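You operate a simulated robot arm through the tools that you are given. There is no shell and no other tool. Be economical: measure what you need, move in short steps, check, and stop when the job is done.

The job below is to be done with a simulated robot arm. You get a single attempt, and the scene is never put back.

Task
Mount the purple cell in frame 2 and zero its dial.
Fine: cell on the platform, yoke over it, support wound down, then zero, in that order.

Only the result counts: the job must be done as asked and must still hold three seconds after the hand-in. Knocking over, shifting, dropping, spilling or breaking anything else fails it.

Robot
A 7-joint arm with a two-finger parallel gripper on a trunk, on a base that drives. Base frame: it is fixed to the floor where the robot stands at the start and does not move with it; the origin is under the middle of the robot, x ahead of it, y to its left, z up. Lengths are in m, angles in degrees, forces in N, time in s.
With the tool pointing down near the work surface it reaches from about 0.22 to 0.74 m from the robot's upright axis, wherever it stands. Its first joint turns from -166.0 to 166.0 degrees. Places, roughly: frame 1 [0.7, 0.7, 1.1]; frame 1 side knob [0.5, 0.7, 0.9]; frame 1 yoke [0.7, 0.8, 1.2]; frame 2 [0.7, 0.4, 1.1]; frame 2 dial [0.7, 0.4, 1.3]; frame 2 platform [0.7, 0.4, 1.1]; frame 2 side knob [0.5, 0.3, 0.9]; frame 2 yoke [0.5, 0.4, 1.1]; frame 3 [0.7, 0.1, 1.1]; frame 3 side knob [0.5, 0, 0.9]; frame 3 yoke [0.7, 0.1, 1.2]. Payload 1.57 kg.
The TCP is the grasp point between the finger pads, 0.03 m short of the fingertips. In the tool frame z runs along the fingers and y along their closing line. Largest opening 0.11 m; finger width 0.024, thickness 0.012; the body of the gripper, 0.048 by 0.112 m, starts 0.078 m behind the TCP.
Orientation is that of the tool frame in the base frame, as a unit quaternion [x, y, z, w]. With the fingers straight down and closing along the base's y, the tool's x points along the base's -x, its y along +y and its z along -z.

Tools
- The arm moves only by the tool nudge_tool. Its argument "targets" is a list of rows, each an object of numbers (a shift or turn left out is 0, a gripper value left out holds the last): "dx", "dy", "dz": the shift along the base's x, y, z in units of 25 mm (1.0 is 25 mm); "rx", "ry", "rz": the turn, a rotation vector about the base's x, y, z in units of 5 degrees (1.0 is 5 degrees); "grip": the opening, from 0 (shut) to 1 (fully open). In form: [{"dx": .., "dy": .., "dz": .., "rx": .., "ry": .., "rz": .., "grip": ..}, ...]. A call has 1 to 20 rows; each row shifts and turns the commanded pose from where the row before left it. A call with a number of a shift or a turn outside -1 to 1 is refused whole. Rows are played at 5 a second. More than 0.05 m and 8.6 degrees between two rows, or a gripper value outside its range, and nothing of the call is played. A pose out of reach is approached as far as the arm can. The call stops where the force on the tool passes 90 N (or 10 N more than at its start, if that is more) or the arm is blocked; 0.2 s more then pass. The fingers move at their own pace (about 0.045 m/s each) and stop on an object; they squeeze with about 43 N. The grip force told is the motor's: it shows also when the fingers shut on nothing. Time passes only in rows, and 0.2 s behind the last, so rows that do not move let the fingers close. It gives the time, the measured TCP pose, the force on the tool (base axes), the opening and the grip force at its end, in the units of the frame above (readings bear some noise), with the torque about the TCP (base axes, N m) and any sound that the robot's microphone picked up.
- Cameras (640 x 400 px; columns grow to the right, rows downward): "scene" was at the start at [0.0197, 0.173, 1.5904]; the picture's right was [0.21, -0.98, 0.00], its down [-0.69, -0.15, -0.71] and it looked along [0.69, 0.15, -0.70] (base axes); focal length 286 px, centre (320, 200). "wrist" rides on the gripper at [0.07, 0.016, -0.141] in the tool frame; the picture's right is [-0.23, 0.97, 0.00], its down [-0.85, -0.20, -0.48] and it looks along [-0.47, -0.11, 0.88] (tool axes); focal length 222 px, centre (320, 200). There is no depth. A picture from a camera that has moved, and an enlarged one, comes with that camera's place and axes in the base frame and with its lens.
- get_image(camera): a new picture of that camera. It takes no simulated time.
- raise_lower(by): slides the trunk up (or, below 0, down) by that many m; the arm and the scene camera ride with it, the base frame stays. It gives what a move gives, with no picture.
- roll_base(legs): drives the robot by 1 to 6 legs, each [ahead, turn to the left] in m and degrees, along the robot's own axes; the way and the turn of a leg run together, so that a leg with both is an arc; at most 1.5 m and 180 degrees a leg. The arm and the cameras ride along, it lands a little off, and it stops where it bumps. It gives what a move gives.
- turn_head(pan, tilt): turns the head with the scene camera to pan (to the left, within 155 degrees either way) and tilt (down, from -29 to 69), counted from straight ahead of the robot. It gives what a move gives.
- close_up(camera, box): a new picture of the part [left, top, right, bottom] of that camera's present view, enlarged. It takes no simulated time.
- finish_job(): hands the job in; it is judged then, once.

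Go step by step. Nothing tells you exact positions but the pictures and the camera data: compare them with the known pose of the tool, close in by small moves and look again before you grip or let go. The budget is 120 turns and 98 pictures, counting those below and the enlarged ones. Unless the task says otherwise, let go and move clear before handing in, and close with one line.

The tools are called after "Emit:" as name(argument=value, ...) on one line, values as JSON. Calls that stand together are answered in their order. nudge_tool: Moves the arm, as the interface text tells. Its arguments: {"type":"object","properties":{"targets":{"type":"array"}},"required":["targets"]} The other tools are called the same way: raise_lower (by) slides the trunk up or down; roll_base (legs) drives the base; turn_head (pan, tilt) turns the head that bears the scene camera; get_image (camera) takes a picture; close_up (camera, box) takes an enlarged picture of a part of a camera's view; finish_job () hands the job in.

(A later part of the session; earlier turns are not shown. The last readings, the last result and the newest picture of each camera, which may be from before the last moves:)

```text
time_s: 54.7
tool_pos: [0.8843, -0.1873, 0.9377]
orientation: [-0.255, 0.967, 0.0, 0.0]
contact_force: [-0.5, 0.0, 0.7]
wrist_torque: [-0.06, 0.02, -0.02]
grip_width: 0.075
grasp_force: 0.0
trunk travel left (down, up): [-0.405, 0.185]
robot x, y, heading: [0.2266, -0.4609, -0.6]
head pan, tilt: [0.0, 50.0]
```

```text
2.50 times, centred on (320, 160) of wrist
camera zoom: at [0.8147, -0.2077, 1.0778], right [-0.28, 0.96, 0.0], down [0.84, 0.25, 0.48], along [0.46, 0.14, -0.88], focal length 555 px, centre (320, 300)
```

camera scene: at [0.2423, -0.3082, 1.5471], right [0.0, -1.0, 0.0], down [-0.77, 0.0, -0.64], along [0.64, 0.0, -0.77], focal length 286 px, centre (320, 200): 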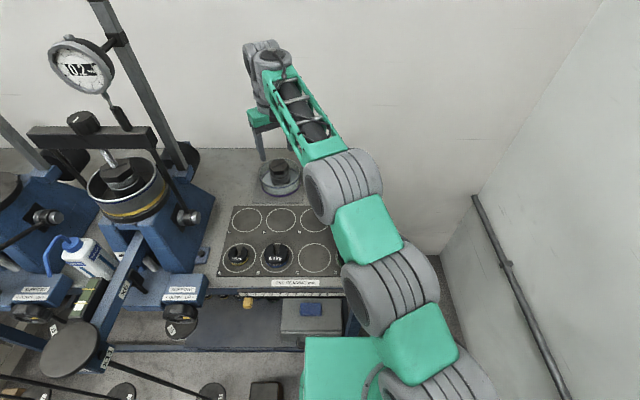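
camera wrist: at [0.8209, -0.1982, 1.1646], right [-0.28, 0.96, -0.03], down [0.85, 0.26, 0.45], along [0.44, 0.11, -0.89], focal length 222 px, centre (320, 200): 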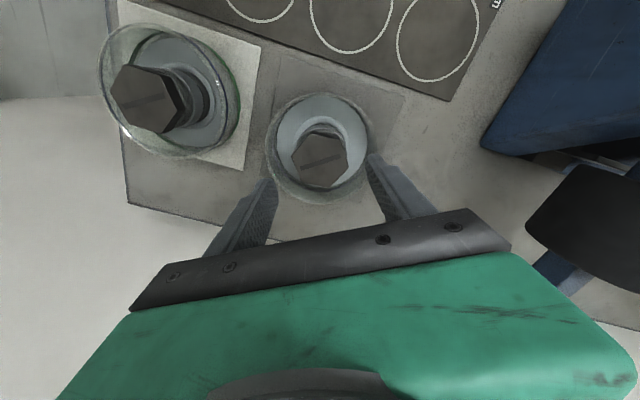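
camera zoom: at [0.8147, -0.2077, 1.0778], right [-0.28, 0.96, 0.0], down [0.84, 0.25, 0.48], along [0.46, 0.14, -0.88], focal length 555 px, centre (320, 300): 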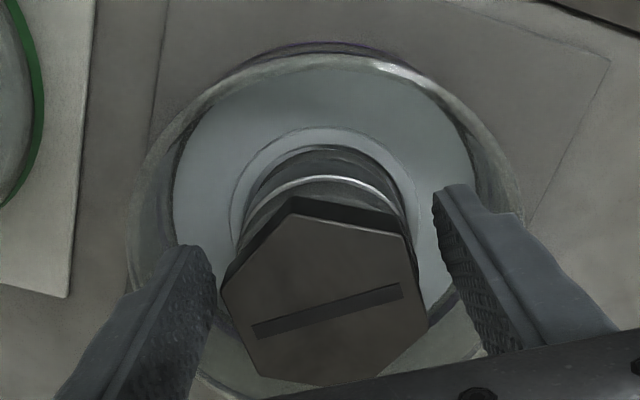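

Fingers straddle the hex inside the dish; closing and test-lifting.

Emit:
nudge_tool(targets=[{"grip": 0.3}, {"grip": 0.3}, {"grip": 0.3}, {"grip": 0.3}, {"grip": 0.3}])

Emit:
raise_lower(by=0.04)

Emit:
get_image(camera="scene")

Emit:
get_image(camera="wrist")

```text
time_s: 55.9
tool_pos: [0.8834, -0.1878, 0.9378]
orientation: [-0.256, 0.967, 0.0, 0.0]
contact_force: [-0.9, 1.9, 1.0]
wrist_torque: [0.08, 0.13, -0.26]
grip_width: 0.0558
grasp_force: 42.3
trunk travel left (down, up): [-0.405, 0.185]
robot x, y, heading: [0.2241, -0.4611, -0.3]
head pan, tilt: [0.0, 50.0]
```

```text
time_s: 56.7
tool_pos: [0.8835, -0.1882, 0.9776]
orientation: [-0.255, 0.967, 0.0, 0.0]
contact_force: [-0.2, 0.2, -10.1]
wrist_torque: [0.01, 0.04, 0.01]
grip_width: 0.0557
grasp_force: 43.1
trunk travel left (down, up): [-0.445, 0.145]
robot x, y, heading: [0.2282, -0.4656, -0.1]
head pan, tilt: [0.0, 50.0]
```

```text
58 pictures are left
camera scene: at [0.2435, -0.3077, 1.503], right [0.0, -1.0, 0.0], down [-0.77, 0.0, -0.64], along [0.64, 0.0, -0.77], focal length 286 px, centre (320, 200)
```

scene: 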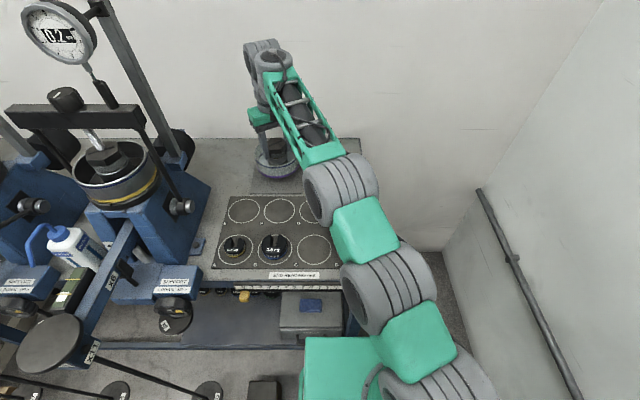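

```text
57 pictures are left
camera wrist: at [0.8156, -0.2073, 1.1165], right [-0.28, 0.96, 0.0], down [0.84, 0.25, 0.48], along [0.46, 0.13, -0.88], focal length 222 px, centre (320, 200)
```

wrist: 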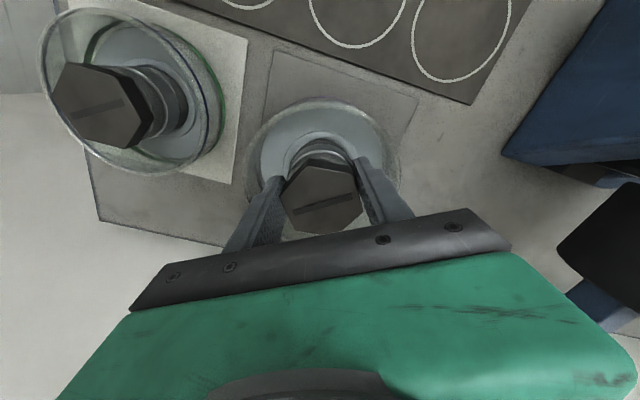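

The whole cell lifts (about 1 kg). Now raise, draw the arm in, and drive round to stand before frame 2.

Emit:
raise_lower(by=0.144)

Emit:
nudge_tool(targets=[{"dx": -1, "dy": -0.6}, {"dx": -1, "dy": -0.6}, {"dx": -1, "dy": -0.6}, {"dx": -1, "dy": -0.6}, {"dx": -1, "dy": -0.6}, {"dx": -1, "dy": -0.6}, {"dx": -1, "dy": -0.6}, {"dx": -1, "dy": -0.6}, {"dx": -1, "dy": -0.6}, {"dx": -1, "dy": -0.6}, {"dx": -1, "dy": -0.6}, {"dx": -1, "dy": -0.6}, {"dz": 1}, {"dz": 1}, {"dz": 1}])

Emit:
get_image(camera="scene")

```text
time_s: 58.4
tool_pos: [0.8842, -0.187, 1.1205]
orientation: [-0.256, 0.967, 0.0, -0.002]
contact_force: [-0.4, 0.2, -9.8]
wrist_torque: [0.0, 0.06, -0.01]
grip_width: 0.0558
grasp_force: 43.3
trunk travel left (down, up): [-0.589, 0.001]
robot x, y, heading: [0.2244, -0.4627, -0.5]
head pan, tilt: [0.0, 50.0]
```

```text
time_s: 61.6
tool_pos: [0.5828, -0.3703, 1.1966]
orientation: [-0.255, 0.967, 0.0, 0.0]
contact_force: [0.4, -0.3, -8.5]
wrist_torque: [-0.03, 0.04, 0.03]
grip_width: 0.0556
grasp_force: 42.6
trunk travel left (down, up): [-0.589, 0.001]
robot x, y, heading: [0.2256, -0.4629, -0.4]
head pan, tilt: [0.0, 50.0]
```

```text
56 pictures are left
camera scene: at [0.2425, -0.3082, 1.647], right [0.0, -1.0, 0.0], down [-0.77, 0.0, -0.64], along [0.64, 0.0, -0.77], focal length 286 px, centre (320, 200)
```

scene: 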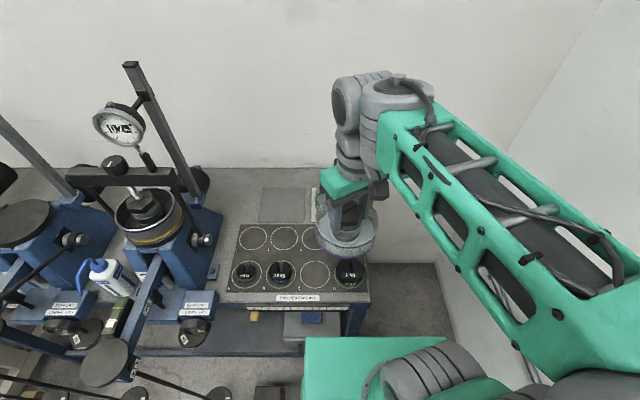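

Emit:
roll_base(legs=[[-0.375, 0], [0, 90], [0.75, 0], [0, -90]])

Emit:
get_image(camera="scene")

Emit:
get_image(camera="wrist")

```text
time_s: 75.2
tool_pos: [0.2371, 0.3671, 1.195]
orientation: [-0.243, 0.97, -0.001, 0.0]
contact_force: [-0.1, 0.4, -8.8]
wrist_torque: [-0.03, 0.05, 0.0]
grip_width: 0.0554
grasp_force: 42.8
trunk travel left (down, up): [-0.589, 0.001]
robot x, y, heading: [-0.1234, 0.2798, -1.9]
head pan, tilt: [0.0, 50.0]
```

```text
55 pictures are left
camera scene: at [-0.1008, 0.4361, 1.647], right [-0.03, -1.0, 0.0], down [-0.77, 0.02, -0.64], along [0.64, -0.02, -0.77], focal length 286 px, centre (320, 200)
```

scene: 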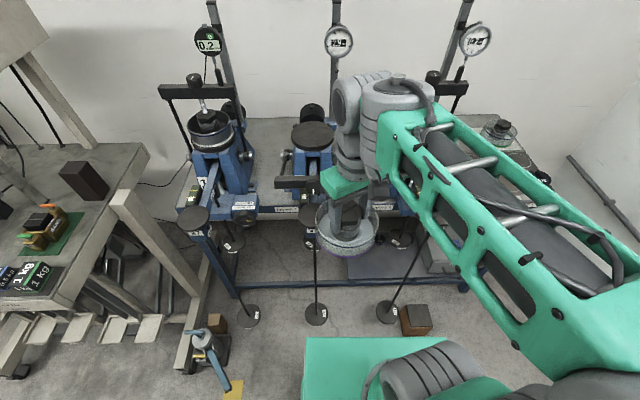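

```text
54 pictures are left
camera wrist: at [0.1678, 0.3481, 1.3362], right [-0.26, 0.97, 0.0], down [0.85, 0.23, 0.48], along [0.46, 0.12, -0.88], focal length 222 px, centre (320, 200)
```

wrist: 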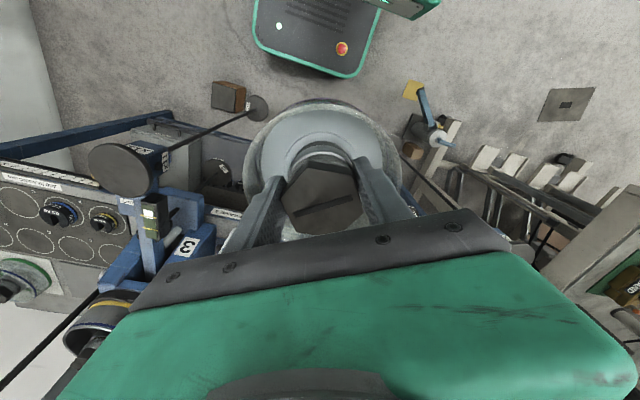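

Cell held well; platform 2 confirmed near (0.646, 0.432, 1.075). Drive ahead a little and look at the dial's position for clearance.

Emit:
roll_base(legs=[[0.115, 1.9]])

Emit:
nudge_tool(targets=[{"dz": 1}, {"dz": 1}, {"dz": 1}])

Emit:
turn_head(pan=0, tilt=35)

Emit:
get_image(camera="scene")

Emit:
close_up(camera="scene", box=[260, 20, 420, 200])

```text
time_s: 76.4
tool_pos: [0.3553, 0.376, 1.1956]
orientation: [-0.258, 0.966, 0.0, 0.0]
contact_force: [0.7, 0.7, -8.9]
wrist_torque: [-0.06, 0.11, 0.02]
grip_width: 0.0554
grasp_force: 42.8
trunk travel left (down, up): [-0.589, 0.001]
robot x, y, heading: [-0.0047, 0.2789, -0.1]
head pan, tilt: [0.0, 50.0]
```

```text
time_s: 77.2
tool_pos: [0.3538, 0.3766, 1.2742]
orientation: [-0.258, 0.966, 0.0, -0.001]
contact_force: [0.4, -0.5, -8.5]
wrist_torque: [-0.06, 0.05, 0.01]
grip_width: 0.0556
grasp_force: 43.0
trunk travel left (down, up): [-0.589, 0.001]
robot x, y, heading: [-0.0053, 0.2791, -0.1]
head pan, tilt: [0.0, 50.0]
```

```text
time_s: 78.0
tool_pos: [0.3542, 0.3761, 1.2738]
orientation: [-0.259, 0.966, 0.0, -0.001]
contact_force: [-0.6, 0.2, -9.4]
wrist_torque: [-0.03, 0.06, 0.01]
grip_width: 0.0555
grasp_force: 43.0
trunk travel left (down, up): [-0.589, 0.001]
robot x, y, heading: [-0.005, 0.2778, 0.1]
head pan, tilt: [0.0, 35.0]
```

```text
53 pictures are left
camera scene: at [0.025, 0.435, 1.6687], right [0.0, -1.0, 0.0], down [-0.57, 0.0, -0.82], along [0.82, 0.0, -0.57], focal length 286 px, centre (320, 200)
```

scene: 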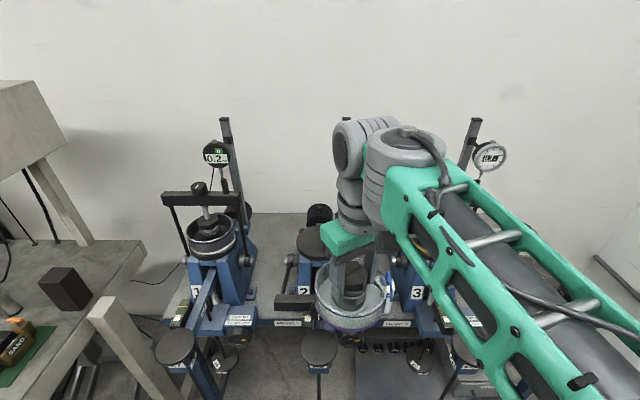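

```text
2.22 times, centred on (340, 110) of scene
camera zoom: at [0.025, 0.435, 1.6687], right [0.0, -1.0, 0.0], down [-0.57, 0.0, -0.82], along [0.82, 0.0, -0.57], focal length 635 px, centre (276, 400)
```

zoom: 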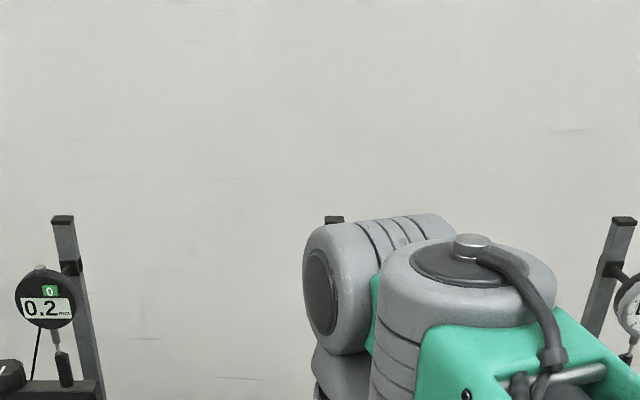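

The dial sits at about (0.643, 0.366, 1.36), so a vertical wrist would strike it when placing. I'll go back to the tray, set the cell down, and regrasp it with the gripper pitched back toward the robot.

Emit:
nudge_tool(targets=[{"dz": -1, "rz": -1}, {"dz": -1, "rz": -1}, {"rz": -1}, {"rz": -1}, {"rz": -1}, {"rz": -1}])

Emit:
roll_base(legs=[[-0.145, 0], [0, 90], [-0.74, 0], [0, -90], [0.27, 0]])

Emit:
turn_head(pan=0, tilt=50)

Emit:
get_image(camera="scene")

```text
time_s: 79.4
tool_pos: [0.3525, 0.3756, 1.2199]
orientation: [0.003, 1.0, 0.0, -0.001]
contact_force: [0.5, 0.5, -8.7]
wrist_torque: [0.0, 0.06, 0.01]
grip_width: 0.0552
grasp_force: 43.5
trunk travel left (down, up): [-0.589, 0.001]
robot x, y, heading: [-0.0051, 0.2796, -0.2]
head pan, tilt: [0.0, 35.0]
```

```text
time_s: 93.5
tool_pos: [0.4838, -0.3549, 1.2194]
orientation: [-0.012, 1.0, 0.0, -0.001]
contact_force: [0.1, 0.3, -9.4]
wrist_torque: [-0.02, 0.09, 0.0]
grip_width: 0.0552
grasp_force: 42.6
trunk travel left (down, up): [-0.589, 0.001]
robot x, y, heading: [0.1317, -0.4571, 1.3]
head pan, tilt: [0.0, 35.0]
```

```text
time_s: 94.3
tool_pos: [0.4805, -0.3527, 1.2206]
orientation: [-0.012, 1.0, 0.0, -0.001]
contact_force: [0.4, 0.2, -8.8]
wrist_torque: [0.02, 0.07, -0.01]
grip_width: 0.0551
grasp_force: 43.3
trunk travel left (down, up): [-0.589, 0.001]
robot x, y, heading: [0.128, -0.4565, 1.4]
head pan, tilt: [0.0, 50.0]
```

```text
51 pictures are left
camera scene: at [0.1418, -0.3029, 1.6471], right [0.03, -1.0, 0.0], down [-0.77, -0.02, -0.64], along [0.64, 0.02, -0.77], focal length 286 px, centre (320, 200)
```

scene: 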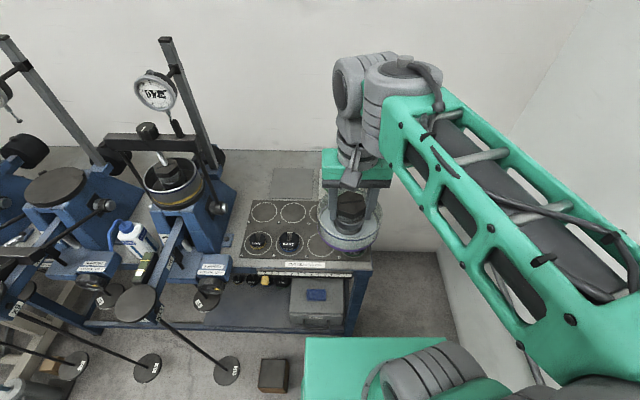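

Emit:
nudge_tool(targets=[{"dx": 1, "dy": 0.57}, {"dx": 1, "dy": 0.57}, {"dx": 1, "dy": 0.57}, {"dx": 1, "dy": 0.57}, {"dx": 1, "dy": 0.57}, {"dx": 1, "dy": 0.57}, {"dx": 1, "dy": 0.57}, {"dx": 1, "dy": 0.57}, {"dx": 1, "dy": 0.57}, {"dx": 1, "dy": 0.57}, {"dx": 0.8}])

Emit:
raise_lower(by=-0.24)

Emit:
get_image(camera="scene")

Emit:
get_image(camera="wrist")

```text
time_s: 96.7
tool_pos: [0.7525, -0.2117, 1.2223]
orientation: [-0.011, 1.0, 0.0, -0.002]
contact_force: [-0.1, 0.7, -9.1]
wrist_torque: [0.02, 0.05, 0.01]
grip_width: 0.0551
grasp_force: 42.7
trunk travel left (down, up): [-0.589, 0.001]
robot x, y, heading: [0.1307, -0.4606, 1.5]
head pan, tilt: [0.0, 50.0]
```

```text
time_s: 99.2
tool_pos: [0.7522, -0.2111, 0.9822]
orientation: [-0.01, 1.0, 0.0, 0.0]
contact_force: [0.4, -0.3, -8.9]
wrist_torque: [0.01, 0.08, -0.01]
grip_width: 0.0555
grasp_force: 42.5
trunk travel left (down, up): [-0.349, 0.241]
robot x, y, heading: [0.1266, -0.4592, 1.2]
head pan, tilt: [0.0, 50.0]
```

```text
50 pictures are left
camera scene: at [0.142, -0.3027, 1.407], right [0.03, -1.0, 0.0], down [-0.77, -0.02, -0.64], along [0.64, 0.02, -0.77], focal length 286 px, centre (320, 200)
```

scene: 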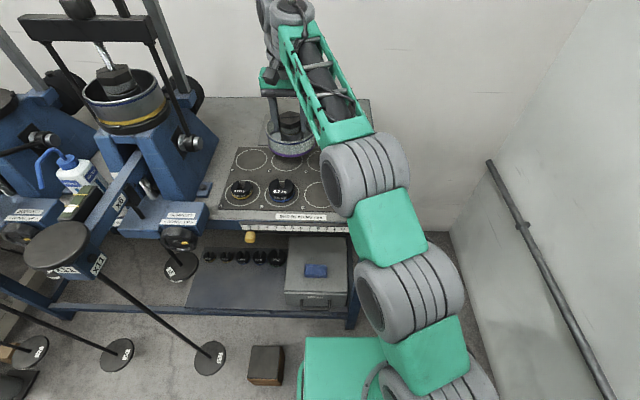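

```text
49 pictures are left
camera wrist: at [0.6821, -0.1969, 1.1235], right [0.21, 0.98, 0.0], down [0.86, -0.18, 0.48], along [0.47, -0.1, -0.88], focal length 222 px, centre (320, 200)
```

wrist: 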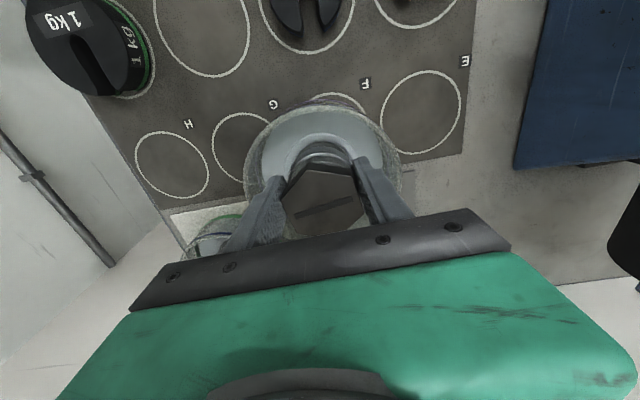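

Emit:
raise_lower(by=-0.034)

Emit:
nudge_tool(targets=[{"dz": -0.2}, {}])

```text
time_s: 100.0
tool_pos: [0.7517, -0.2122, 0.9497]
orientation: [-0.011, 1.0, 0.001, -0.001]
contact_force: [-1.0, -0.8, -9.6]
wrist_torque: [-0.01, 0.09, -0.02]
grip_width: 0.0553
grasp_force: 43.0
trunk travel left (down, up): [-0.315, 0.275]
robot x, y, heading: [0.1287, -0.4586, 1.3]
head pan, tilt: [0.0, 50.0]
```

```text
time_s: 100.6
tool_pos: [0.7528, -0.2116, 0.9444]
orientation: [-0.011, 1.0, 0.0, -0.001]
contact_force: [0.7, 0.9, -9.5]
wrist_torque: [-0.02, 0.05, 0.0]
grip_width: 0.0555
grasp_force: 43.0
trunk travel left (down, up): [-0.315, 0.275]
robot x, y, heading: [0.1254, -0.4599, 1.5]
head pan, tilt: [0.0, 50.0]
```

Emit:
nudge_tool(targets=[{"dz": -0.15}, {"dz": -0.1}, {}])

```text
time_s: 101.4
tool_pos: [0.7498, -0.212, 0.9388]
orientation: [-0.012, 1.0, 0.0, -0.001]
contact_force: [-0.3, -0.2, -8.3]
wrist_torque: [-0.03, 0.08, 0.0]
grip_width: 0.0552
grasp_force: 43.1
trunk travel left (down, up): [-0.315, 0.275]
robot x, y, heading: [0.1297, -0.4555, 1.3]
head pan, tilt: [0.0, 50.0]
```

Emit:
nudge_tool(targets=[{"dz": -0.1}, {"dz": -0.05}, {}])

```text
time_s: 102.2
tool_pos: [0.751, -0.2115, 0.9371]
orientation: [-0.01, 1.0, 0.001, 0.002]
contact_force: [-3.0, -1.4, 11.1]
wrist_torque: [-1.0, -0.72, -0.22]
grip_width: 0.0554
grasp_force: 43.2
trunk travel left (down, up): [-0.315, 0.275]
robot x, y, heading: [0.1272, -0.4586, 1.3]
head pan, tilt: [0.0, 50.0]
```

Cell is down on the tray. Release, lift, pitch the tool back 35°, and re-approach.

Emit:
nudge_tool(targets=[{"dz": 0.05, "grip": 0.69}, {}, {}, {"dz": 1}, {"dz": 1}, {"dz": 1}, {"dz": 1}, {"ry": -1}, {"ry": -1}, {"ry": -1}, {"ry": -1}, {"ry": -1}, {"ry": -1}, {"ry": -1}, {}])

Emit:
get_image(camera="wrist")

Emit:
get_image(camera="scene")

```text
time_s: 105.4
tool_pos: [0.7691, -0.1988, 1.0551]
orientation: [-0.011, 0.954, -0.003, 0.301]
contact_force: [0.3, -1.1, 0.3]
wrist_torque: [0.0, 0.04, -0.02]
grip_width: 0.0759
grasp_force: 0.1
out of reach, approached as far as the arm can: row 5, 6, 7, 12, 13, 14
trunk travel left (down, up): [-0.315, 0.275]
robot x, y, heading: [0.1289, -0.4581, 1.6]
head pan, tilt: [0.0, 50.0]
```

```text
48 pictures are left
camera wrist: at [0.6318, -0.1836, 1.1304], right [0.17, 0.98, 0.12], down [0.43, -0.18, 0.88], along [0.89, -0.1, -0.45], focal length 222 px, centre (320, 200)
```

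wrist: 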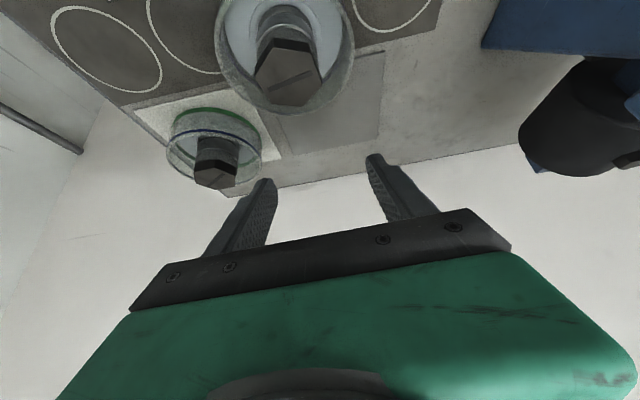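

```text
47 pictures are left
camera scene: at [0.1415, -0.3029, 1.373], right [0.03, -1.0, 0.0], down [-0.77, -0.02, -0.64], along [0.64, 0.02, -0.77], focal length 286 px, centre (320, 200)
```

scene: 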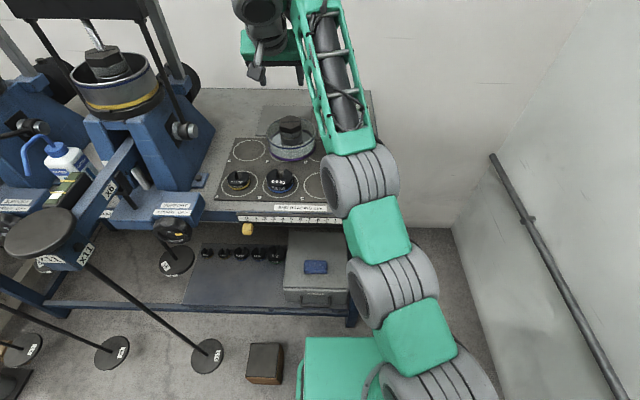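

Emit:
nudge_tool(targets=[{"dx": -1}, {"dx": -1}, {}])

Emit:
raise_lower(by=0.12)

Emit:
nudge_tool(targets=[{"dz": -1}, {"dz": -1}, {"dz": -1}, {"dz": -1}, {"dz": -1}, {}])

Emit:
get_image(camera="wrist")

```text
time_s: 106.2
tool_pos: [0.7463, -0.1818, 1.076]
orientation: [-0.01, 0.954, -0.005, 0.299]
contact_force: [-1.2, 0.9, -0.4]
wrist_torque: [-0.03, -0.02, 0.01]
grip_width: 0.076
grasp_force: 0.0
out of reach, approached as far as the arm can: row 1, 2
trunk travel left (down, up): [-0.315, 0.275]
robot x, y, heading: [0.1236, -0.4558, 1.3]
head pan, tilt: [0.0, 50.0]
```

```text
time_s: 107.7
tool_pos: [0.7458, -0.1819, 1.1963]
orientation: [-0.009, 0.954, -0.005, 0.3]
contact_force: [0.4, 0.2, -0.4]
wrist_torque: [0.01, 0.01, -0.02]
grip_width: 0.0757
grasp_force: 0.0
trunk travel left (down, up): [-0.435, 0.155]
robot x, y, heading: [0.1288, -0.4588, 1.3]
head pan, tilt: [0.0, 50.0]
```

```text
time_s: 109.1
tool_pos: [0.7778, -0.1604, 1.1004]
orientation: [-0.01, 0.957, -0.006, 0.288]
contact_force: [-0.3, -0.1, -1.4]
wrist_torque: [0.0, 0.02, 0.0]
grip_width: 0.0758
grasp_force: 0.1
out of reach, approached as far as the arm can: row 1, 2, 3, 4, 5
trunk travel left (down, up): [-0.435, 0.155]
robot x, y, heading: [0.129, -0.4592, 1.5]
head pan, tilt: [0.0, 50.0]
```

```text
46 pictures are left
camera wrist: at [0.6409, -0.1437, 1.178], right [0.17, 0.98, 0.11], down [0.45, -0.18, 0.88], along [0.88, -0.1, -0.47], focal length 222 px, centre (320, 200)
```

wrist: 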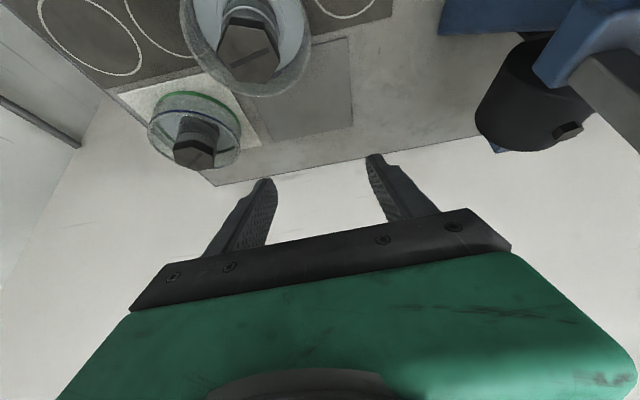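

The pitched posture is limited when close-in; I'll use 25° pitch with a lower trunk and the base a bit farther back.

Emit:
nudge_tool(targets=[{"dz": 1, "ry": 0.85}, {"dz": 1, "ry": 0.85}, {"dz": 1}, {}])

Emit:
roll_base(legs=[[-0.05, 0]])

Emit:
raise_lower(by=-0.12)

Emit:
get_image(camera="wrist")

```text
time_s: 110.1
tool_pos: [0.7622, -0.1618, 1.1705]
orientation: [-0.01, 0.974, -0.004, 0.228]
contact_force: [0.0, 0.7, -0.1]
wrist_torque: [0.01, -0.03, 0.0]
grip_width: 0.0762
grasp_force: 0.1
out of reach, approached as far as the arm can: row 2, 3
trunk travel left (down, up): [-0.435, 0.155]
robot x, y, heading: [0.1311, -0.4585, 1.2]
head pan, tilt: [0.0, 50.0]
```

```text
time_s: 111.0
tool_pos: [0.7126, -0.1607, 1.1697]
orientation: [-0.012, 0.974, -0.003, 0.227]
contact_force: [-0.5, 0.1, -0.4]
wrist_torque: [0.01, -0.02, 0.03]
grip_width: 0.0758
grasp_force: 0.1
trunk travel left (down, up): [-0.435, 0.155]
robot x, y, heading: [0.078, -0.4601, 1.3]
head pan, tilt: [0.0, 50.0]
```

```text
time_s: 112.5
tool_pos: [0.7133, -0.1616, 1.0502]
orientation: [-0.012, 0.974, -0.002, 0.227]
contact_force: [-0.7, -0.6, 0.3]
wrist_torque: [0.0, 0.03, 0.01]
grip_width: 0.0764
grasp_force: 0.0
trunk travel left (down, up): [-0.315, 0.275]
robot x, y, heading: [0.0772, -0.4616, 1.5]
head pan, tilt: [0.0, 50.0]
```

```text
45 pictures are left
camera wrist: at [0.5877, -0.1465, 1.1446], right [0.18, 0.98, 0.09], down [0.56, -0.18, 0.81], along [0.81, -0.1, -0.58], focal length 222 px, centre (320, 200)
```

wrist: 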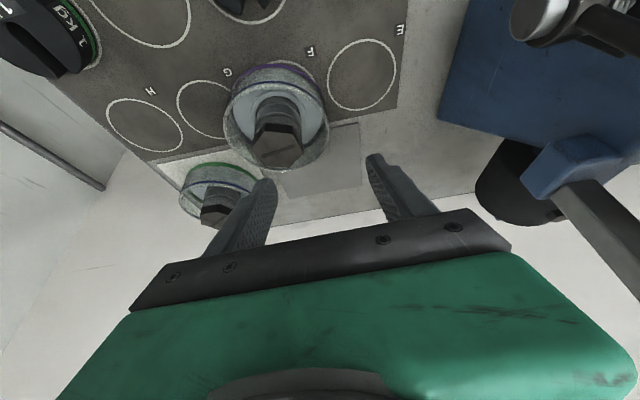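

Emit:
nudge_tool(targets=[{"dx": 0.8, "dy": -1}, {"dx": 0.7, "dy": -1}, {}])

Emit:
raise_lower(by=-0.04)

Emit:
get_image(camera="wrist")

```text
time_s: 113.3
tool_pos: [0.7463, -0.2129, 1.0469]
orientation: [-0.011, 0.974, -0.002, 0.228]
contact_force: [-0.3, -0.4, 0.0]
wrist_torque: [0.01, 0.01, 0.0]
grip_width: 0.0762
grasp_force: 0.0
out of reach, approached as far as the arm can: row 2
trunk travel left (down, up): [-0.315, 0.275]
robot x, y, heading: [0.0774, -0.4595, 1.5]
head pan, tilt: [0.0, 50.0]
```

```text
time_s: 114.2
tool_pos: [0.7466, -0.2123, 1.0091]
orientation: [-0.011, 0.974, -0.004, 0.228]
contact_force: [-0.5, -0.2, 0.7]
wrist_torque: [0.0, 0.03, -0.03]
grip_width: 0.076
grasp_force: 0.1
trunk travel left (down, up): [-0.275, 0.315]
robot x, y, heading: [0.079, -0.4613, 1.7]
head pan, tilt: [0.0, 50.0]
```

```text
44 pictures are left
camera wrist: at [0.6203, -0.1979, 1.103], right [0.18, 0.98, 0.09], down [0.56, -0.18, 0.81], along [0.81, -0.1, -0.58], focal length 222 px, centre (320, 200)
```

wrist: 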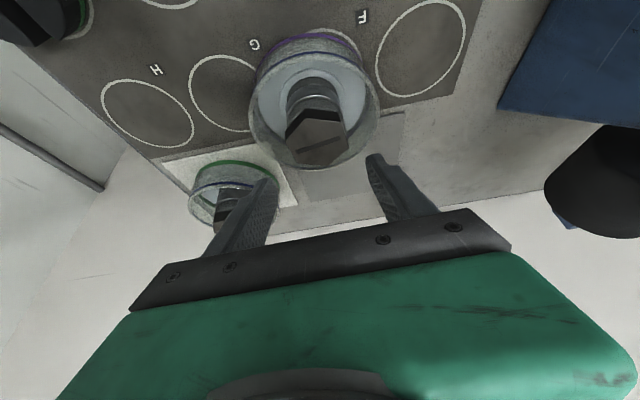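

Emit:
raise_lower(by=-0.035)

Emit:
get_image(camera="scene")

Emit:
get_image(camera="wrist")

```text
time_s: 114.9
tool_pos: [0.7468, -0.2122, 0.9741]
orientation: [-0.011, 0.974, -0.003, 0.228]
contact_force: [-0.3, -0.6, 0.4]
wrist_torque: [0.02, 0.04, -0.01]
grip_width: 0.0757
grasp_force: 0.1
trunk travel left (down, up): [-0.24, 0.35]
robot x, y, heading: [0.0805, -0.4573, 1.4]
head pan, tilt: [0.0, 50.0]
```

```text
43 pictures are left
camera scene: at [0.092, -0.3043, 1.298], right [0.03, -1.0, 0.0], down [-0.77, -0.02, -0.64], along [0.64, 0.02, -0.77], focal length 286 px, centre (320, 200)
```

scene: 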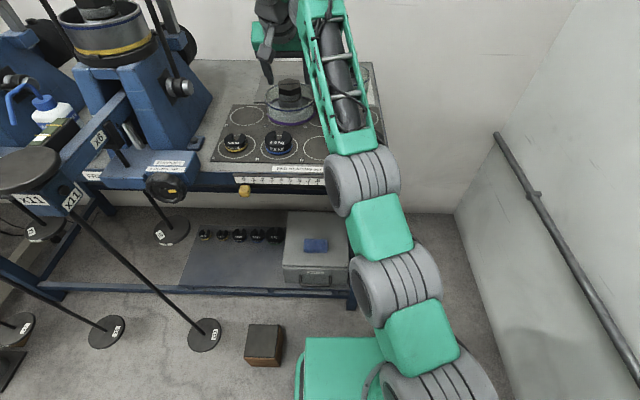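

```text
42 pictures are left
camera wrist: at [0.6203, -0.1978, 1.068], right [0.18, 0.98, 0.09], down [0.56, -0.18, 0.81], along [0.81, -0.1, -0.58], focal length 222 px, centre (320, 200)
```

wrist: 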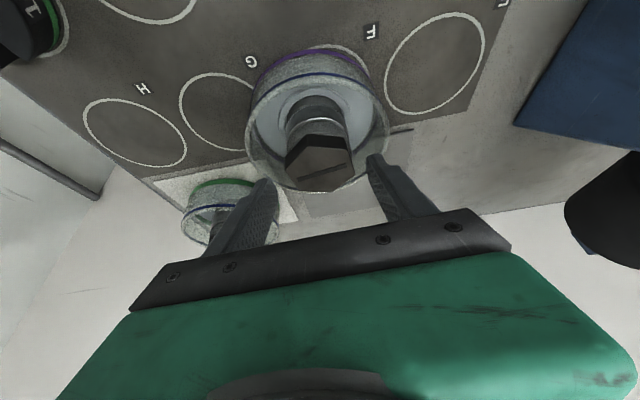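

Emit:
raise_lower(by=-0.03)

Emit:
close_up(camera="wrist", box=[220, 80, 420, 240])

```text
time_s: 115.7
tool_pos: [0.7447, -0.213, 0.9426]
orientation: [-0.012, 0.974, -0.003, 0.227]
contact_force: [-0.6, 1.2, -0.1]
wrist_torque: [0.01, -0.04, 0.02]
grip_width: 0.0762
grasp_force: 0.2
trunk travel left (down, up): [-0.21, 0.38]
robot x, y, heading: [0.0787, -0.4621, 1.7]
head pan, tilt: [0.0, 50.0]
```

```text
2.50 times, centred on (320, 160) of wrist
camera zoom: at [0.6203, -0.1978, 1.0379], right [0.18, 0.98, 0.09], down [0.56, -0.18, 0.81], along [0.81, -0.1, -0.58], focal length 555 px, centre (320, 300)
```

zoom: 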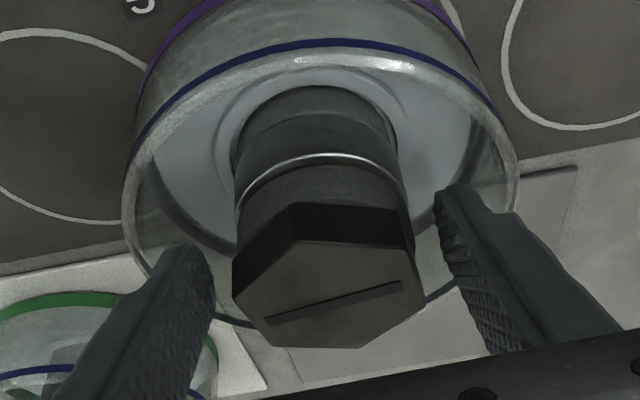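

Emit:
nudge_tool(targets=[{"grip": 0.3}, {"grip": 0.3}, {"grip": 0.3}, {"grip": 0.3}, {"grip": 0.3}])

Emit:
raise_lower(by=0.05)

Emit:
get_image(camera="wrist")

```text
time_s: 116.9
tool_pos: [0.7464, -0.2122, 0.944]
orientation: [-0.011, 0.974, -0.003, 0.227]
contact_force: [0.8, 5.6, 0.9]
wrist_torque: [0.83, -0.22, 0.2]
grip_width: 0.0555
grasp_force: 43.0
trunk travel left (down, up): [-0.21, 0.38]
robot x, y, heading: [0.0768, -0.4604, 1.5]
head pan, tilt: [0.0, 50.0]
```

```text
time_s: 117.8
tool_pos: [0.7461, -0.213, 0.9922]
orientation: [-0.011, 0.974, -0.005, 0.227]
contact_force: [0.2, 0.5, -9.8]
wrist_torque: [0.01, 0.1, 0.01]
grip_width: 0.0551
grasp_force: 43.1
trunk travel left (down, up): [-0.26, 0.33]
robot x, y, heading: [0.0811, -0.4591, 1.6]
head pan, tilt: [0.0, 50.0]
```

```text
40 pictures are left
camera wrist: at [0.6213, -0.1976, 1.0869], right [0.18, 0.98, 0.09], down [0.56, -0.18, 0.81], along [0.81, -0.1, -0.58], focal length 222 px, centre (320, 200)
```

wrist: 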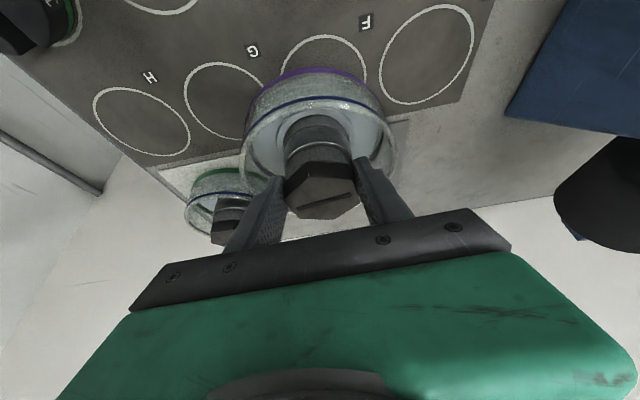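

Regrasped level with a 26° pitch. I keep this arm pose exactly and move by trunk and base only: the robot should end at about (-0.02, 0.187).

Emit:
raise_lower(by=0.329)

Emit:
roll_base(legs=[[-0.28, 0], [0, 88.5], [0.65, 0], [0, -88.5]])

Emit:
turn_head(pan=8, tilt=42)

Emit:
get_image(camera="scene")

Emit:
get_image(camera="wrist")

```text
time_s: 121.0
tool_pos: [0.7464, -0.2126, 1.3213]
orientation: [-0.011, 0.974, -0.003, 0.228]
contact_force: [0.5, 0.3, -8.7]
wrist_torque: [-0.04, 0.11, 0.04]
grip_width: 0.0552
grasp_force: 43.6
trunk travel left (down, up): [-0.589, 0.001]
robot x, y, heading: [0.0755, -0.458, 1.4]
head pan, tilt: [0.0, 50.0]
```

```text
time_s: 133.8
tool_pos: [0.4476, 0.4364, 1.3214]
orientation: [-0.019, 0.974, -0.001, 0.226]
contact_force: [0.0, -0.2, -9.1]
wrist_torque: [0.01, 0.15, 0.04]
grip_width: 0.0549
grasp_force: 42.4
trunk travel left (down, up): [-0.589, 0.001]
robot x, y, heading: [-0.2203, 0.1781, 2.7]
head pan, tilt: [0.0, 50.0]
```

```text
time_s: 134.5
tool_pos: [0.4471, 0.4364, 1.3216]
orientation: [-0.019, 0.974, -0.001, 0.227]
contact_force: [-0.6, 0.5, -9.1]
wrist_torque: [0.01, 0.11, 0.0]
grip_width: 0.0547
grasp_force: 43.0
trunk travel left (down, up): [-0.589, 0.001]
robot x, y, heading: [-0.2147, 0.1784, 2.4]
head pan, tilt: [8.0, 42.0]
```

```text
39 pictures are left
camera scene: at [-0.1998, 0.3479, 1.6582], right [0.18, -0.98, 0.0], down [-0.66, -0.12, -0.74], along [0.73, 0.13, -0.67], focal length 286 px, centre (320, 200)
```

scene: 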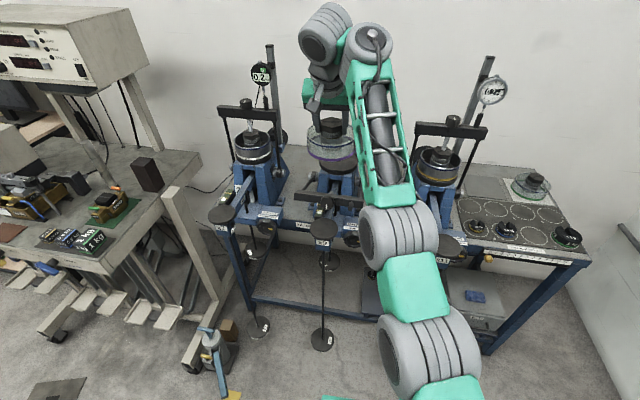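

```text
38 pictures are left
camera wrist: at [0.3215, 0.4508, 1.416], right [0.17, 0.98, 0.09], down [0.56, -0.17, 0.81], along [0.81, -0.09, -0.58], focal length 222 px, centre (320, 200)
```

wrist: 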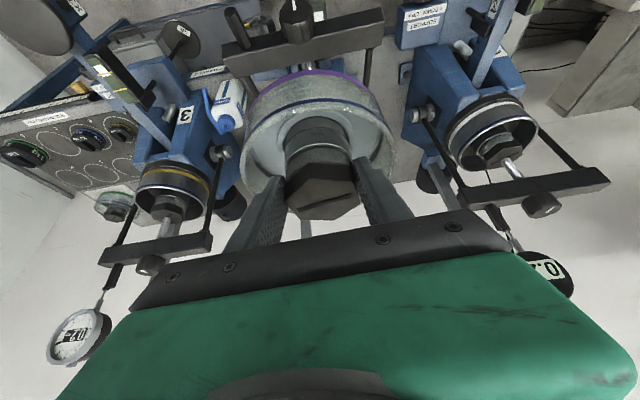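

Emit:
roll_base(legs=[[0.1, -1.5]])

Emit:
raise_lower(by=-0.1)

Emit:
get_image(camera="wrist")

Emit:
close_up(camera="scene", box=[240, 30, 440, 230])

```text
time_s: 135.7
tool_pos: [0.5567, 0.4256, 1.3219]
orientation: [-0.007, 0.974, -0.005, 0.226]
contact_force: [0.6, 0.1, -9.6]
wrist_torque: [0.04, 0.19, 0.04]
grip_width: 0.0551
grasp_force: 43.0
trunk travel left (down, up): [-0.589, 0.001]
robot x, y, heading: [-0.1142, 0.1819, 1.2]
head pan, tilt: [8.0, 42.0]
```

```text
time_s: 137.0
tool_pos: [0.5557, 0.4243, 1.2208]
orientation: [-0.007, 0.974, -0.005, 0.227]
contact_force: [0.3, 0.6, -9.7]
wrist_torque: [0.02, 0.14, 0.0]
grip_width: 0.055
grasp_force: 42.7
trunk travel left (down, up): [-0.489, 0.101]
robot x, y, heading: [-0.114, 0.1817, 0.8]
head pan, tilt: [8.0, 42.0]
```

```text
37 pictures are left
camera wrist: at [0.4296, 0.4411, 1.3158], right [0.19, 0.98, 0.09], down [0.56, -0.18, 0.81], along [0.81, -0.11, -0.58], focal length 222 px, centre (320, 200)
```

wrist: 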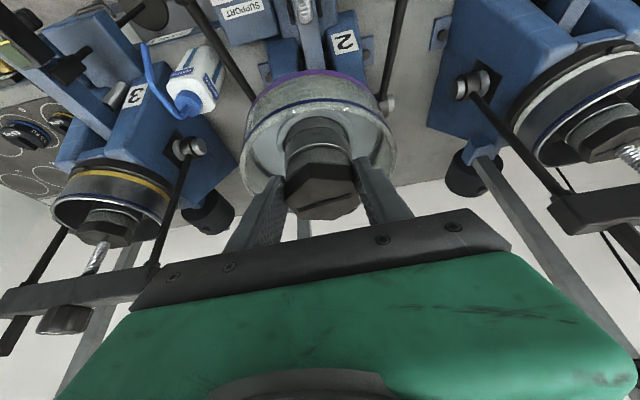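

```text
2.00 times, centred on (340, 130) of scene
camera zoom: at [-0.0942, 0.3505, 1.5583], right [0.16, -0.99, 0.0], down [-0.66, -0.11, -0.74], along [0.73, 0.12, -0.67], focal length 572 px, centre (280, 340)
```

zoom: 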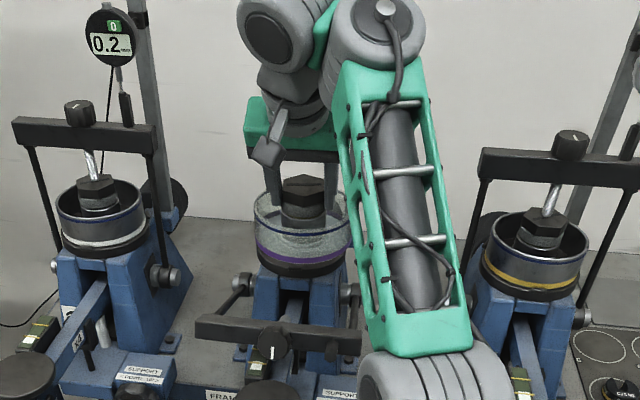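

Clearances look fine. Roll on 9 cm so the cell is above the platform.

Emit:
roll_base(legs=[[0.09, 0.5]])

Emit:
get_image(camera="wrist")

Emit:
close_up(camera="scene", box=[220, 30, 420, 230])

```text
time_s: 138.1
tool_pos: [0.6433, 0.4324, 1.2189]
orientation: [-0.011, 0.974, -0.004, 0.226]
contact_force: [0.3, 0.1, -9.4]
wrist_torque: [0.01, 0.14, -0.01]
grip_width: 0.0551
grasp_force: 43.0
trunk travel left (down, up): [-0.489, 0.101]
robot x, y, heading: [-0.0261, 0.1822, 1.6]
head pan, tilt: [8.0, 42.0]
```

```text
35 pictures are left
camera wrist: at [0.5194, 0.4472, 1.3146], right [0.19, 0.98, 0.09], down [0.56, -0.18, 0.81], along [0.81, -0.1, -0.58], focal length 222 px, centre (320, 200)
```

wrist: 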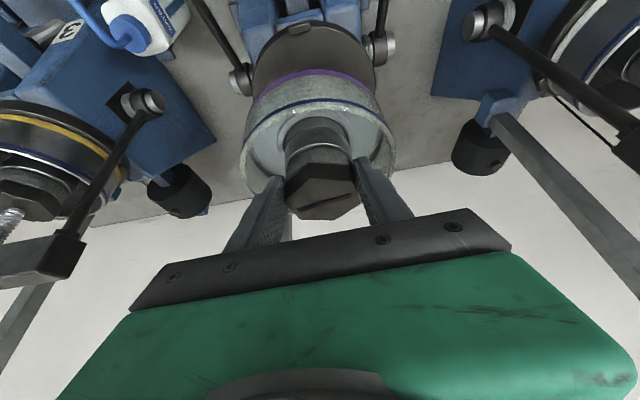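

```text
2.00 times, centred on (320, 130) of scene
camera zoom: at [-0.0038, 0.3528, 1.5581], right [0.16, -0.99, 0.0], down [-0.66, -0.11, -0.74], along [0.73, 0.12, -0.67], focal length 572 px, centre (320, 340)
```

zoom: 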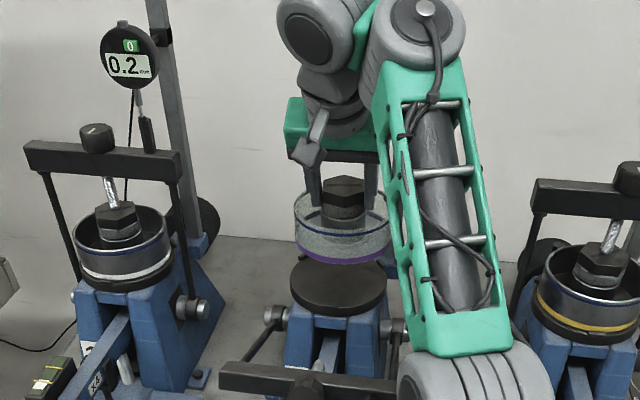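

Emit:
nudge_tool(targets=[{"dx": 0.08, "dy": 0.2}, {}])

Emit:
raise_lower(by=-0.06)

Emit:
get_image(camera="wrist")

Emit:
close_up(camera="scene", box=[280, 120, 360, 200])

```text
time_s: 138.7
tool_pos: [0.644, 0.4356, 1.2189]
orientation: [-0.01, 0.974, -0.004, 0.225]
contact_force: [0.2, 0.1, -8.3]
wrist_torque: [0.02, 0.12, -0.02]
grip_width: 0.055
grasp_force: 43.4
trunk travel left (down, up): [-0.489, 0.101]
robot x, y, heading: [-0.0251, 0.1867, 1.6]
head pan, tilt: [8.0, 42.0]
```

```text
time_s: 139.7
tool_pos: [0.6428, 0.4366, 1.1584]
orientation: [-0.011, 0.974, -0.003, 0.227]
contact_force: [-0.6, -0.4, -8.4]
wrist_torque: [0.02, 0.16, 0.06]
grip_width: 0.0551
grasp_force: 42.5
trunk travel left (down, up): [-0.429, 0.161]
robot x, y, heading: [-0.023, 0.1836, 1.5]
head pan, tilt: [8.0, 42.0]
```

```text
33 pictures are left
camera wrist: at [0.5187, 0.4516, 1.2541], right [0.19, 0.98, 0.09], down [0.56, -0.18, 0.81], along [0.81, -0.1, -0.58], focal length 222 px, centre (320, 200)
```

wrist: 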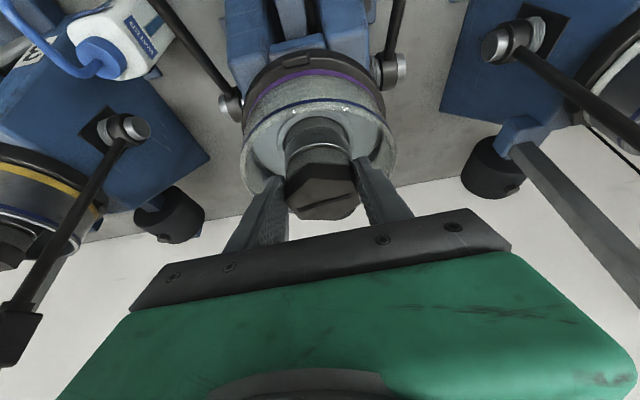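

```text
5.00 times, centred on (320, 160) of scene
camera zoom: at [-0.005, 0.3525, 1.4982], right [0.16, -0.99, 0.0], down [-0.66, -0.11, -0.74], along [0.73, 0.12, -0.67], focal length 1430 px, centre (320, 400)
```

zoom: 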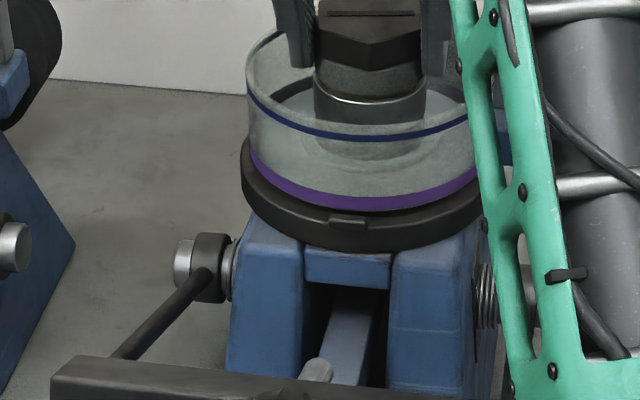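

Emit:
nudge_tool(targets=[{"dx": 0.2}, {}])

Emit:
raise_lower(by=-0.014)

Emit:
close_up(camera="scene", box=[280, 120, 360, 200])

Emit:
close_up(camera="wrist", box=[220, 20, 420, 160])

```text
time_s: 140.3
tool_pos: [0.646, 0.4348, 1.1571]
orientation: [-0.011, 0.974, -0.003, 0.225]
contact_force: [0.7, 0.3, -9.3]
wrist_torque: [-0.02, 0.14, 0.0]
grip_width: 0.0553
grasp_force: 42.6
out of reach, approached as far as the arm can: row 1
trunk travel left (down, up): [-0.429, 0.161]
robot x, y, heading: [-0.0274, 0.1801, 1.6]
head pan, tilt: [8.0, 42.0]
```

```text
time_s: 140.9
tool_pos: [0.642, 0.433, 1.151]
orientation: [-0.01, 0.973, 0.0, 0.232]
contact_force: [6.3, 0.1, 37.1]
wrist_torque: [0.7, -0.63, -0.07]
grip_width: 0.0557
grasp_force: 43.2
trunk travel left (down, up): [-0.415, 0.175]
robot x, y, heading: [-0.0237, 0.1863, 1.3]
head pan, tilt: [8.0, 42.0]
```

```text
5.00 times, centred on (320, 160) of scene
camera zoom: at [-0.008, 0.3508, 1.4851], right [0.16, -0.99, 0.0], down [-0.66, -0.11, -0.74], along [0.73, 0.12, -0.67], focal length 1430 px, centre (320, 400)
```

zoom: 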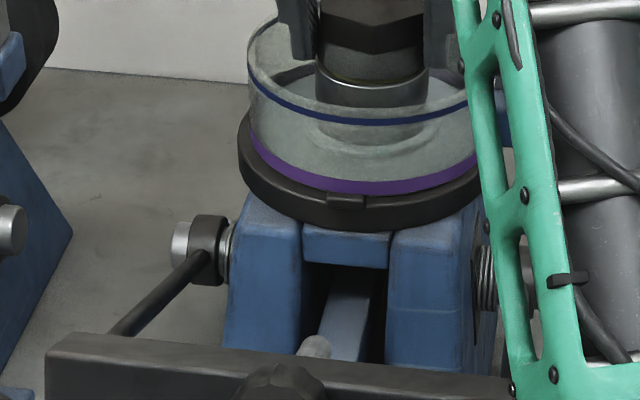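

```text
2.86 times, centred on (320, 90) of wrist
camera zoom: at [0.5164, 0.4484, 1.2446], right [0.18, 0.98, 0.1], down [0.55, -0.18, 0.81], along [0.81, -0.1, -0.57], focal length 635 px, centre (320, 514)
```

zoom: 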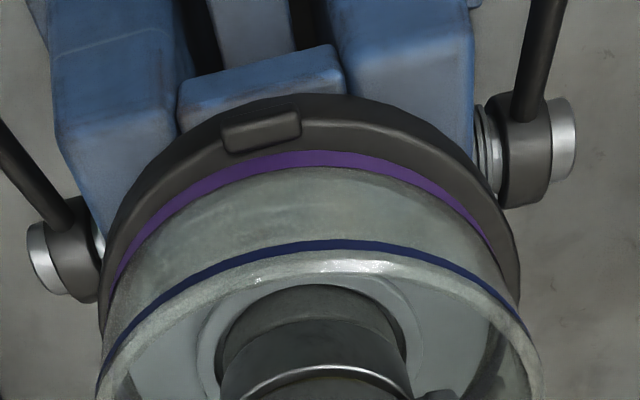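

Contact at TCP z≈1.151 and the ring bottom is at platform height by triangulation. Ease the press, then open and look.

Emit:
raise_lower(by=0.005)

Emit:
nudge_tool(targets=[{"grip": 0.62}, {}, {}])

Emit:
close_up(camera="scene", box=[280, 120, 360, 200])

Emit:
close_up(camera="wrist", box=[220, 20, 420, 160])

```text
time_s: 141.5
tool_pos: [0.6439, 0.4335, 1.1497]
orientation: [-0.01, 0.974, -0.004, 0.227]
contact_force: [-1.5, -3.0, 24.9]
wrist_torque: [1.31, -0.17, -0.09]
grip_width: 0.0552
grasp_force: 42.9
trunk travel left (down, up): [-0.42, 0.17]
robot x, y, heading: [-0.0225, 0.1854, 1.6]
head pan, tilt: [8.0, 42.0]
```

```text
time_s: 142.3
tool_pos: [0.6451, 0.435, 1.1486]
orientation: [-0.011, 0.974, -0.003, 0.225]
contact_force: [0.9, 0.5, -0.4]
wrist_torque: [-0.01, -0.02, 0.0]
grip_width: 0.0681
grasp_force: 0.2
trunk travel left (down, up): [-0.42, 0.17]
robot x, y, heading: [-0.0238, 0.182, 1.3]
head pan, tilt: [8.0, 42.0]
```

```text
5.00 times, centred on (320, 160) of scene
camera zoom: at [-0.0056, 0.3524, 1.4892], right [0.16, -0.99, 0.0], down [-0.66, -0.11, -0.74], along [0.73, 0.12, -0.67], focal length 1430 px, centre (320, 400)
```

zoom: 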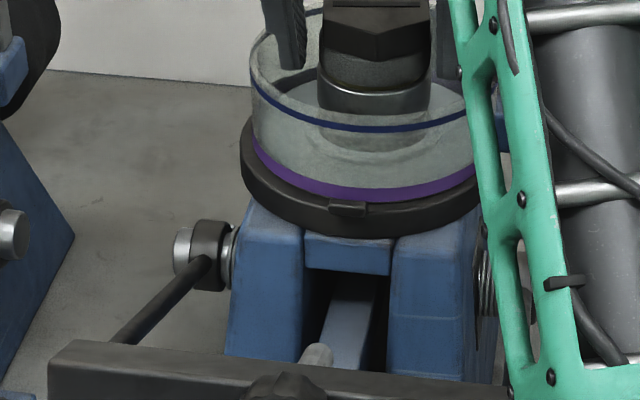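

```text
2.86 times, centred on (320, 90) of wrist
camera zoom: at [0.5201, 0.4506, 1.2429], right [0.18, 0.98, 0.09], down [0.56, -0.18, 0.81], along [0.81, -0.1, -0.58], focal length 635 px, centre (320, 514)
```

zoom: 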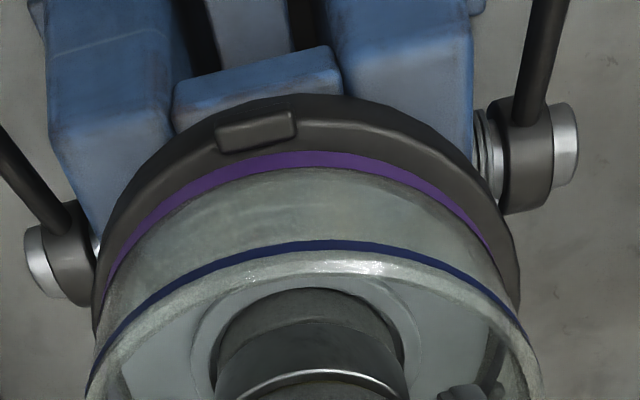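

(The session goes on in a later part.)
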